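You operate a simulated robot arm through the tools that you are given. There is no shell and no other tool. Be economical: measure what you need, move in short steps, check, and stop when the job is done.

The job below is to be done with a simulated robot arm. You get a single attempt, and the scene is never put back.

JOB
Put the pair of socks from the top of the dining table on the notebook.
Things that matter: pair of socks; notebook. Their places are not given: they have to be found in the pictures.

Only the result counts: the job must be done as asked and must still hold three seconds after the hand-in. Knocking over, shifting, dropping, spilling or breaking anything else fails it.

ROBOT AND FRAMES
A 7-joint arm with a two-finger parallel gripper, fixed in place. Base frame: the origin is at the foot of the arm, x ahead of it, y to its left, z up; the work surface is at about z = 0. Readings come in mm, degrees, newtons and seconds.
With the tool pointing down near the work surface it reaches from about 240 to 620 mm from the base axis. Its first joint turns from -66.0 to 66.0 degrees. Payload 2.6 kg.
The tool frame sits at the grasp point between the pads (the TCP): z along the fingers, y along the line on which they close. The tips reach 30 mm beyond it. The gripper opens to 94 mm. The fingers are 28 mm wide and 10 mm thick; the gripper's body (50 by 96 mm) begins 55 mm behind the TCP.
Orientation is told as [roll, pitch, yaw] about the base's x, y, z axes, in that order, counted from this pose: with the fingers straight down and closing along the base's y, the tool's x points along the base's -x, its y along +y and its z along -z.

CONTROLS
- The arm moves only by the tool jog_arm. Its argument "targets" is a list of rows, each a list of 6 numbers: the shift along the tool's x, y, z in units of 500 mm (1.0 is 500 mm), then the turn, a rotation vector about the tool's x, y, z in units of 180 degrees (1.0 is 180 degrees). In form: [[x, y, z, rx, ry, rz], ...]. A call has 1 to 12 rows; each row is the pose to reach, as a shift and turn from the pose commanded when the call began, along the tool's axes at that moment. "gripper" is the gripper command, from -1 (shut) to 1 (fully open), values between in proportion, set as the call begins (left out, the last holds). A call with a number of a shift or a turn outside -1 to 1 is refused whole. Rows are played at 5 a second. More than 50 mm and 8.6 degrees between two rows, or a gripper value outside its range, and nothing of the call is played. Where a pose cannot be reached the arm comes as near as it can. A force on the tool above 40 N (or 10 N above the force at the start of the call, whichever is more), or a blocked arm, ends the call early, and 0.2 s more pass. The fingers move at their own pace (about 72 mm/s each) and stop on an object; they squeeze with about 37 N. The grip force told is the motor's: it shows also when the fingers shut on nothing. Time passes only in rows, and 0.2 s behind the last, so rows that repeat a pose let the fingers close. It gives the time, the measured TCP pose, the force on the tool (base axes), the opening and the grip force at its end, in the units of the frame above (readings bear some noise).
- Cameras (640 x 400 px; columns grow to the right, rows downward): "scene" is fixed at [54.7, 442.6, 569.4]; the picture's right is [-0.65, -0.76, 0.00], its down [-0.48, 0.42, -0.77] and it looks along [0.58, -0.50, -0.64] (base axes); focal length 357 px, centre (320, 200). "wrist" rides on the gripper at [-37, 0, -58] in the tool frame; the picture's right is [0.00, -1.00, 0.00], its down [0.97, 0.00, -0.24] and it looks along [0.24, 0.00, 0.97] (tool axes); focal length 218 px, centre (320, 200).
- grab_frame(camera): a new picture of that camera. The clock stands still meanwhile.
- pixel_to_xyz(camera, pixels): for up to 12 pixels [column, row] of the newest picture of that camera ("zoom" is the newest enlarged one), the place [x, y, z] in the base frame of the surface seen there, good to about 3 mm, but the place of the scene camera against the robot may be out by one fixed shift of up to 18 mm in any direction. The clock stands still meanwhile.
- inspect(camera, box): a new picture of the part [left, top, right, bottom] of that camera's present view, enlarged. The clock stands still meanwhile.
- finish_job(): hands the job in; it is judged then, once.

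Work in short steps. Measure before you move; look again where a grasp or a placing could have gone wrong, and mend it. You have 60 turns and 22 pictures in all, those below and enlarged ones among them. Open the gripper and draw the arm clear of the work before you hand the job in, unless the task says otherwise; then end with one line.

The tools are called as name(argument=value, ...) on one line, values as JSON. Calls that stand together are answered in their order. jog_arm: Moves the arm, as the interface text tells. Its arguments: {"type":"object","properties":{"targets":{"type":"array","items":{"type":"array","items":{"type":"number"}}},"gripper":{"type":"number"}},"required":["targets"]} The other tools are called the same way: grab_frame (camera) takes a picture; pixel_to_xyz (camera, pixels) gives the place of the surface under pixels of a picture; inspect (camera, box) takes an enlarged picture of a part of a camera's view; finish_job () hands the job in.

At the start:

```text
t: 0.0
eef_pos: [317.9, 112.0, 294.2]
orientation: [0.0, -0.1, 0.0]
force: [-0.2, 0.5, -0.6]
opening: 93.9
grip_force: 0.1
```

scene: 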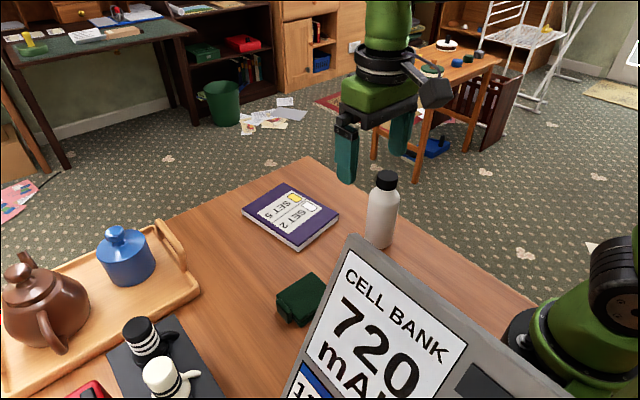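
wrist: 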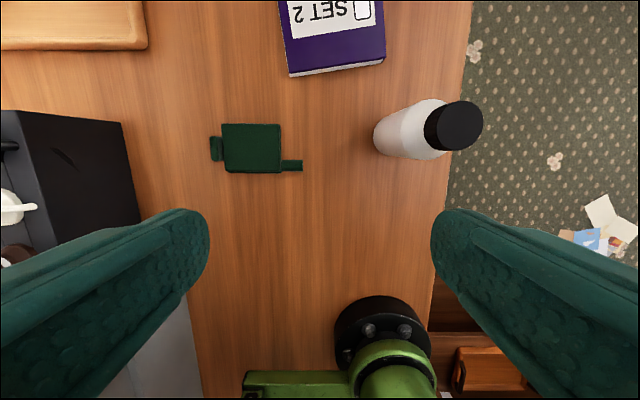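

The green folded socks are at wrist (252,148) and the notebook at (335,35). I'll measure both.

pixel_to_xyz(camera="wrist", pixels=[[252, 148], [225, 126], [279, 126], [225, 170], [279, 170], [215, 148], [293, 165], [340, 165], [290, 72], [383, 60], [335, 35], [330, 10]])

pixel_to_xyz(camera="scene", pixels=[[302, 296], [244, 212], [285, 184], [339, 212], [299, 249], [290, 215], [385, 177], [310, 280], [285, 320]])

inspect(camera="scene", box=[220, 160, 420, 340])

```text
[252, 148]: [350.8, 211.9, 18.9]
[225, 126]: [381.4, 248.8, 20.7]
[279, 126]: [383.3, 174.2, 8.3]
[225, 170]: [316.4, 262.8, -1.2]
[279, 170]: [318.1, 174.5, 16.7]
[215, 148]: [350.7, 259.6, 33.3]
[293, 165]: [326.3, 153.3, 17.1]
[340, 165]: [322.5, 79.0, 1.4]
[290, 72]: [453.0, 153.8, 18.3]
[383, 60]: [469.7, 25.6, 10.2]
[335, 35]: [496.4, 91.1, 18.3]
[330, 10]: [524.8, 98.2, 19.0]
```

```text
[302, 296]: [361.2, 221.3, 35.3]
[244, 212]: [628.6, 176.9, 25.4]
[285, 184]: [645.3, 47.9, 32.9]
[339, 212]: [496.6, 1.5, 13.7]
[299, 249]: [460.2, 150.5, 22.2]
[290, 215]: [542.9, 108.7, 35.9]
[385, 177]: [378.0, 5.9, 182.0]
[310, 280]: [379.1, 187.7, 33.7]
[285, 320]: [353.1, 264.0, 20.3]
```

```text
2.22 times, centred on (320, 250) of scene
```

zoom: 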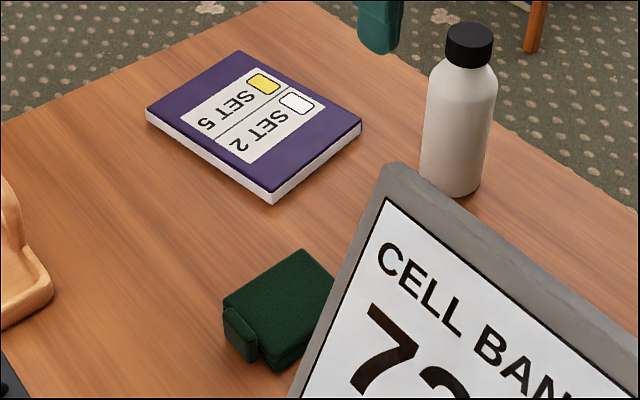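

Socks' body spans about x 316–383, y 174–250 and is about 20 mm tall, so I'd grip along x (yaw 90°). I'll check the nearby obstacles: the grey box and the bottle.

pixel_to_xyz(camera="wrist", pixels=[[120, 130], [135, 205], [60, 160], [195, 330], [180, 350], [200, 385], [385, 130], [400, 150], [455, 125], [252, 124], [252, 171], [252, 177]])

pixel_to_xyz(camera="scene", pixels=[[350, 240], [400, 350], [300, 370], [520, 330], [200, 335], [378, 240], [160, 330], [190, 380]])

```text
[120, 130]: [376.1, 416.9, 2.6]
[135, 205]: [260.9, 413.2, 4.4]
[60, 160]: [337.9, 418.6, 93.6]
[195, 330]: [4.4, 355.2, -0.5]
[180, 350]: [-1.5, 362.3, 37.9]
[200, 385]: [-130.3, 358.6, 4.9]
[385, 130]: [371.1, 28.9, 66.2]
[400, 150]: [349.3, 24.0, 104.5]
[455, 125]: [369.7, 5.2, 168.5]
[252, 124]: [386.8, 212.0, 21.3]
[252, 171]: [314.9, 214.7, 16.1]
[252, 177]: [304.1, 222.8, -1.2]
```

```text
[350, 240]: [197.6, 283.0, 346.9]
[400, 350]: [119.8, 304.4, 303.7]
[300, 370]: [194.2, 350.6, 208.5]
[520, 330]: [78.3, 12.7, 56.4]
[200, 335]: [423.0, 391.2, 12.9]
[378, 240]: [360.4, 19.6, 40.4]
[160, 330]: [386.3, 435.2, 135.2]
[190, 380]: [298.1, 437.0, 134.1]
```

The bottle (y<30) and the box (x<200) are clear of the grasp. I'll move above the socks at (350, 213) while yawing +90° at the current height.

jog_arm(targets=[[-0.0055, 0.017, 0, 0, 0, -0.0417], [-0.011, 0.034, 0, 0, 0, -0.0833], [-0.0165, 0.051, 0, 0, 0, -0.125], [-0.022, 0.068, 0, 0, 0, -0.1667], [-0.0275, 0.085, 0, 0, 0, -0.2083], [-0.033, 0.101, 0, 0, 0, -0.25], [-0.0385, 0.118, 0, 0, 0, -0.2917], [-0.044, 0.135, 0, 0, 0, -0.3333], [-0.0495, 0.152, 0, 0, 0, -0.375], [-0.055, 0.168, 0, 0, 0, -0.4167], [-0.0605, 0.185, 0, 0, 0, -0.4583], [-0.065, 0.202, 0, 0, 0, -0.5]], gripper=1)

grab_frame(camera="wrist")

```text
t: 2.6
eef_pos: [350.5, 213.2, 293.5]
orientation: [0.0, 0.0, 90.2]
force: [-0.3, 0.1, 0.2]
opening: 93.9
grip_force: 0.0
```

```text
18 pictures are left
```

wrist: 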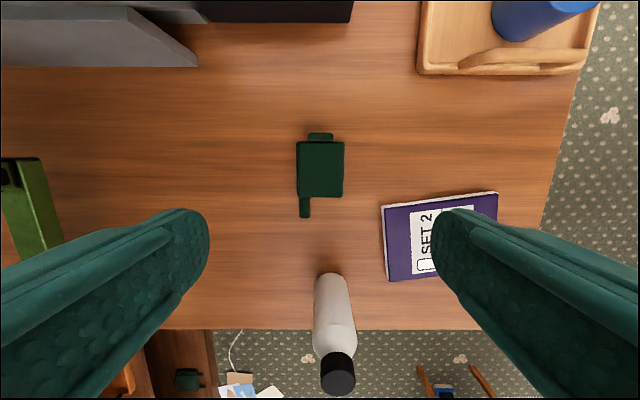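

The socks are at (320,170) and the notebook's corners at (382,206), (497,192), (388,281). I'll measure them again from here.

pixel_to_xyz(camera="wrist", pixels=[[320, 170], [299, 170], [342, 170], [320, 144], [325, 195], [320, 137], [305, 210], [385, 207], [496, 194], [390, 279], [437, 240], [350, 170]])

```text
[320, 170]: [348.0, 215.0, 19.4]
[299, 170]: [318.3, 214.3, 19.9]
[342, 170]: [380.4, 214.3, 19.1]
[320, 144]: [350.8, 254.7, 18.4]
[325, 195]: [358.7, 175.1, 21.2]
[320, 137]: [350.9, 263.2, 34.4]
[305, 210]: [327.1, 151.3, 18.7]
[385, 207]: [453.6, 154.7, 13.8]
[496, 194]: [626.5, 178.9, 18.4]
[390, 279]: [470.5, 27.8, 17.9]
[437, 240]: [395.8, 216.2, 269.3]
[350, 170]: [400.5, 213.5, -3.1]
```

Socks' centre is about (350, 214) with the top at z≈19; notebook's centre is about (548, 103) with the top at z≈18. I'll descend until the TCP is at z≈34, with the tips about 4 mm above the table.

jog_arm(targets=[[0, 0, 0.09, 0, 0, 0], [0, 0, 0.18, 0, 0, 0], [0, 0, 0.27, 0, 0, 0], [0, 0, 0.36, 0, 0, 0], [0, 0, 0.42, 0, 0, 0], [0, 0, 0.46, 0, 0, 0], [0, 0, 0.49, 0, 0, 0], [0, 0, 0.509, 0, 0, 0], [0, 0, 0.519, 0, 0, 0], [0, 0, 0.519, 0, 0, 0]])

```text
t: 4.8
eef_pos: [350.4, 213.6, 34.5]
orientation: [0.0, 0.0, 90.0]
force: [0.3, 0.0, -0.9]
opening: 93.8
grip_force: 0.1
```

Reached z 34.5 with no contact. Now I close the gripper and hold.

jog_arm(targets=[[0, 0, 0, 0, 0, 0], [0, 0, 0, 0, 0, 0], [0, 0, 0, 0, 0, 0], [0, 0, 0, 0, 0, 0], [0, 0, 0, 0, 0, 0]], gripper=-1)

grab_frame(camera="wrist")

```text
t: 6.0
eef_pos: [349.6, 213.4, 35.8]
orientation: [0.0, 0.0, 90.1]
force: [-0.7, -0.5, 0.3]
opening: 74.1
grip_force: 37.0
```

```text
17 pictures are left
```

wrist: 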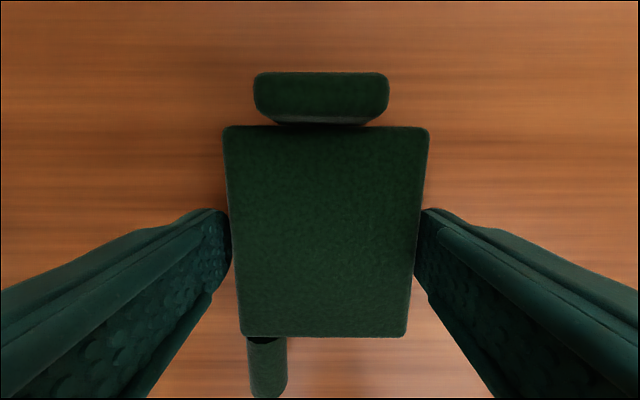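

Both fingers are on the socks' sides (opening 74, grip 37 N). I'll lift 90 mm and look.

jog_arm(targets=[[0, 0, -0.02, 0, 0, 0], [0, 0, -0.06, 0, 0, 0], [0, 0, -0.12, 0, 0, 0], [0, 0, -0.18, 0, 0, 0], [0, 0, -0.18, 0, 0, 0]])

grab_frame(camera="wrist")

grab_frame(camera="scene")

```text
t: 7.2
eef_pos: [350.8, 212.7, 124.9]
orientation: [0.0, 0.0, 89.9]
force: [-1.2, -0.4, -0.8]
opening: 74.0
grip_force: 37.3
```

```text
16 pictures are left
```

wrist: 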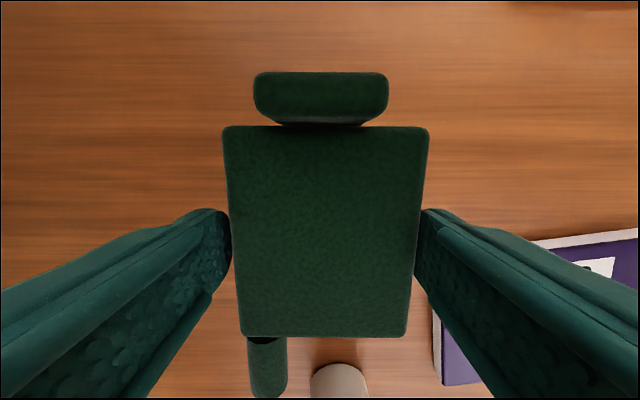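

```text
15 pictures are left
```

scene: 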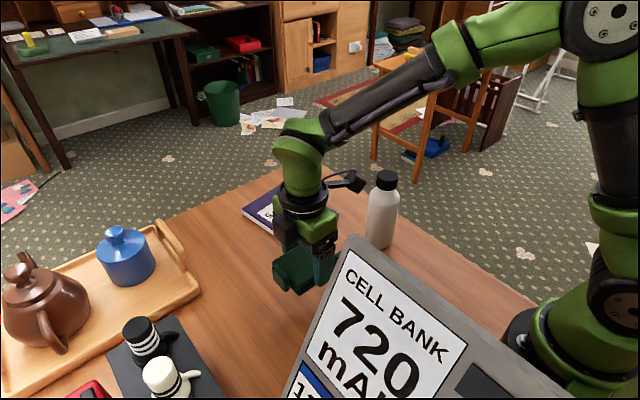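

The socks are held firmly at z 125. I'll carry them to (547, 111) above the notebook, yawing 8° more to match its edges.

jog_arm(targets=[[0.0255, -0.049, 0, 0, 0, -0.0055], [0.051, -0.098, 0, 0, 0, -0.011], [0.0765, -0.147, 0, 0, 0, -0.0165], [0.102, -0.196, 0, 0, 0, -0.022], [0.1275, -0.245, 0, 0, 0, -0.0275], [0.153, -0.294, 0, 0, 0, -0.033], [0.1785, -0.343, 0, 0, 0, -0.0385], [0.204, -0.392, 0, 0, 0, -0.044], [0.204, -0.392, 0, 0, 0, -0.044]])

grab_frame(camera="wrist")

grab_frame(camera="scene")

```text
t: 9.2
eef_pos: [546.1, 110.4, 125.9]
orientation: [0.0, 0.1, 97.9]
force: [0.2, 0.6, -0.9]
opening: 73.8
grip_force: 37.1
```

```text
14 pictures are left
```

wrist: 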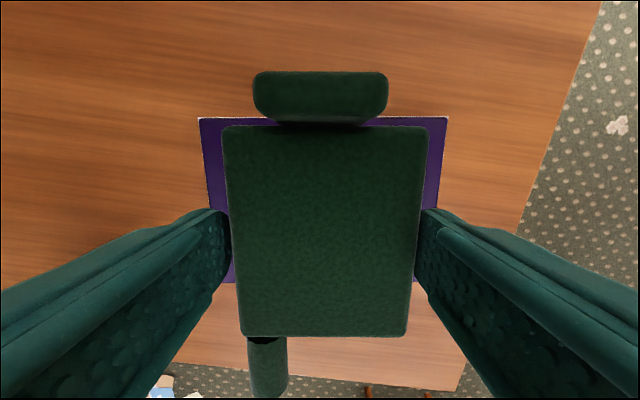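

```text
13 pictures are left
```

scene: 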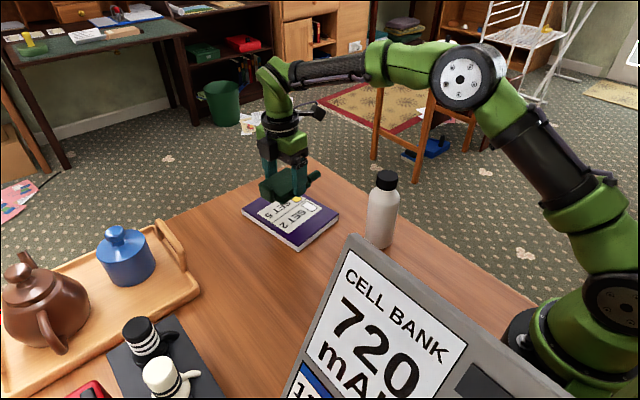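

The notebook's corners appear at (201,119), (446,118) and (235,281). I'll measure to confirm alignment.

pixel_to_xyz(camera="wrist", pixels=[[203, 121], [444, 120], [232, 278], [320, 85], [320, 140], [320, 330], [268, 385]])

```text
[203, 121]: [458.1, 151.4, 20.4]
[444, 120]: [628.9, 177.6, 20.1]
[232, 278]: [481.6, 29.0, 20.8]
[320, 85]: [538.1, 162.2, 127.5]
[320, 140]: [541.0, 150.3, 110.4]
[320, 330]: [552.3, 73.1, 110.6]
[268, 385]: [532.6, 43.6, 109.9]
```

The socks (y 43–162) fit within the notebook (y≈37–164 there). The bottom should touch at TCP z≈54, so I lower to about 58 first, then in fine steps.

jog_arm(targets=[[0, 0, 0.05, 0, 0, 0], [0, 0, 0.09, 0, 0, 0], [0, 0, 0.12, 0, 0, 0], [0, 0, 0.134, 0, 0, 0], [0, 0, 0.134, 0, 0, 0]])

inspect(camera="scene", box=[220, 130, 360, 260])

```text
t: 10.4
eef_pos: [546.5, 111.1, 57.5]
orientation: [0.1, 0.0, 97.8]
force: [0.5, 0.1, -0.4]
opening: 73.8
grip_force: 37.0
```

```text
3.08 times, centred on (290, 195) of scene
```

zoom: 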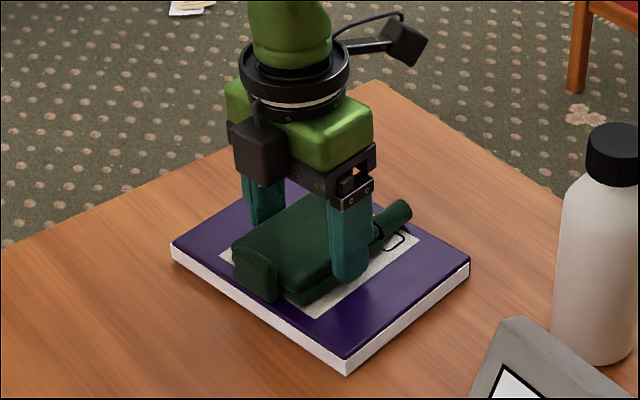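

The socks are just above the notebook. I lower in 1 mm steps for 4 mm and watch the force.

jog_arm(targets=[[0, 0, 0.002, 0, 0, 0], [0, 0, 0.004, 0, 0, 0], [0, 0, 0.006, 0, 0, 0], [0, 0, 0.006, 0, 0, 0]])

```text
t: 11.4
eef_pos: [546.0, 110.6, 53.8]
orientation: [0.0, 0.0, 97.9]
force: [-3.4, -0.3, 7.0]
opening: 73.8
grip_force: 36.7
```

Upward force of 7 N: the socks are resting on the notebook. I open the gripper, with the fingertips still above the notebook.

jog_arm(targets=[[0, 0, 0, 0, 0, 0], [0, 0, 0, 0, 0, 0], [0, 0, 0, 0, 0, 0]], gripper=1)

jog_arm(targets=[[0, 0, -0.02, 0, 0, 0], [0, 0, -0.06, 0, 0, 0], [0, 0, -0.14, 0, 0, 0], [0, 0, -0.22, 0, 0, 0], [0, 0, -0.3, 0, 0, 0], [0, 0, -0.38, 0, 0, 0], [0, 0, -0.38, 0, 0, 0]])

grab_frame(camera="wrist")

grab_frame(camera="scene")

```text
t: 12.2
eef_pos: [546.2, 109.7, 53.9]
orientation: [0.0, 0.0, 97.9]
force: [0.2, 0.1, 0.0]
opening: 93.9
grip_force: 0.1
```

```text
t: 13.8
eef_pos: [548.9, 110.6, 243.9]
orientation: [0.0, -0.1, 97.9]
force: [-0.3, -0.7, 0.6]
opening: 93.9
grip_force: 0.0
```

```text
11 pictures are left
```

wrist: 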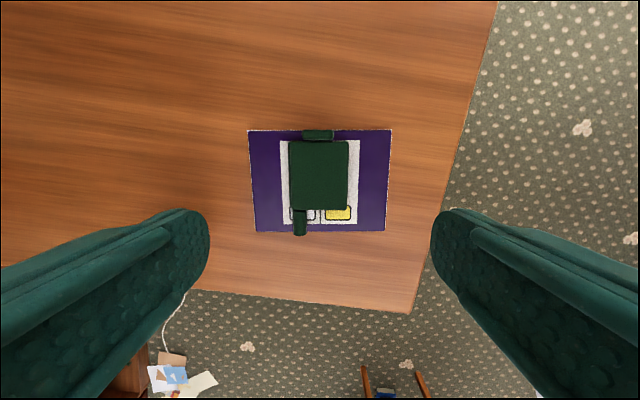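

```text
10 pictures are left
```

scene: 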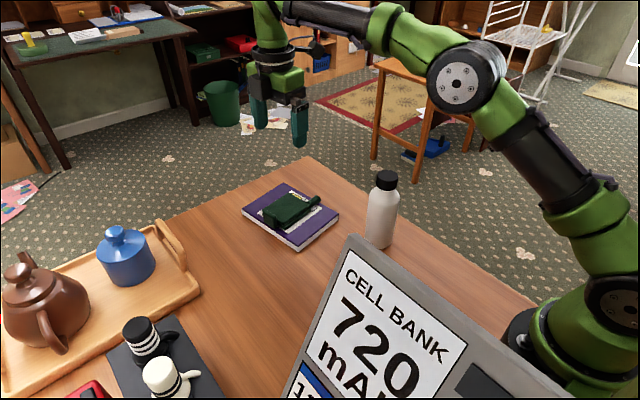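

The socks lie flat on the notebook, the arm is clear and the gripper is open; nothing else appears to have moved. I hand the job in.

finish_job()

```text
The job is handed in.
```

The pair of socks is on the notebook, the gripper is open and the arm is clear, and the job is handed in.
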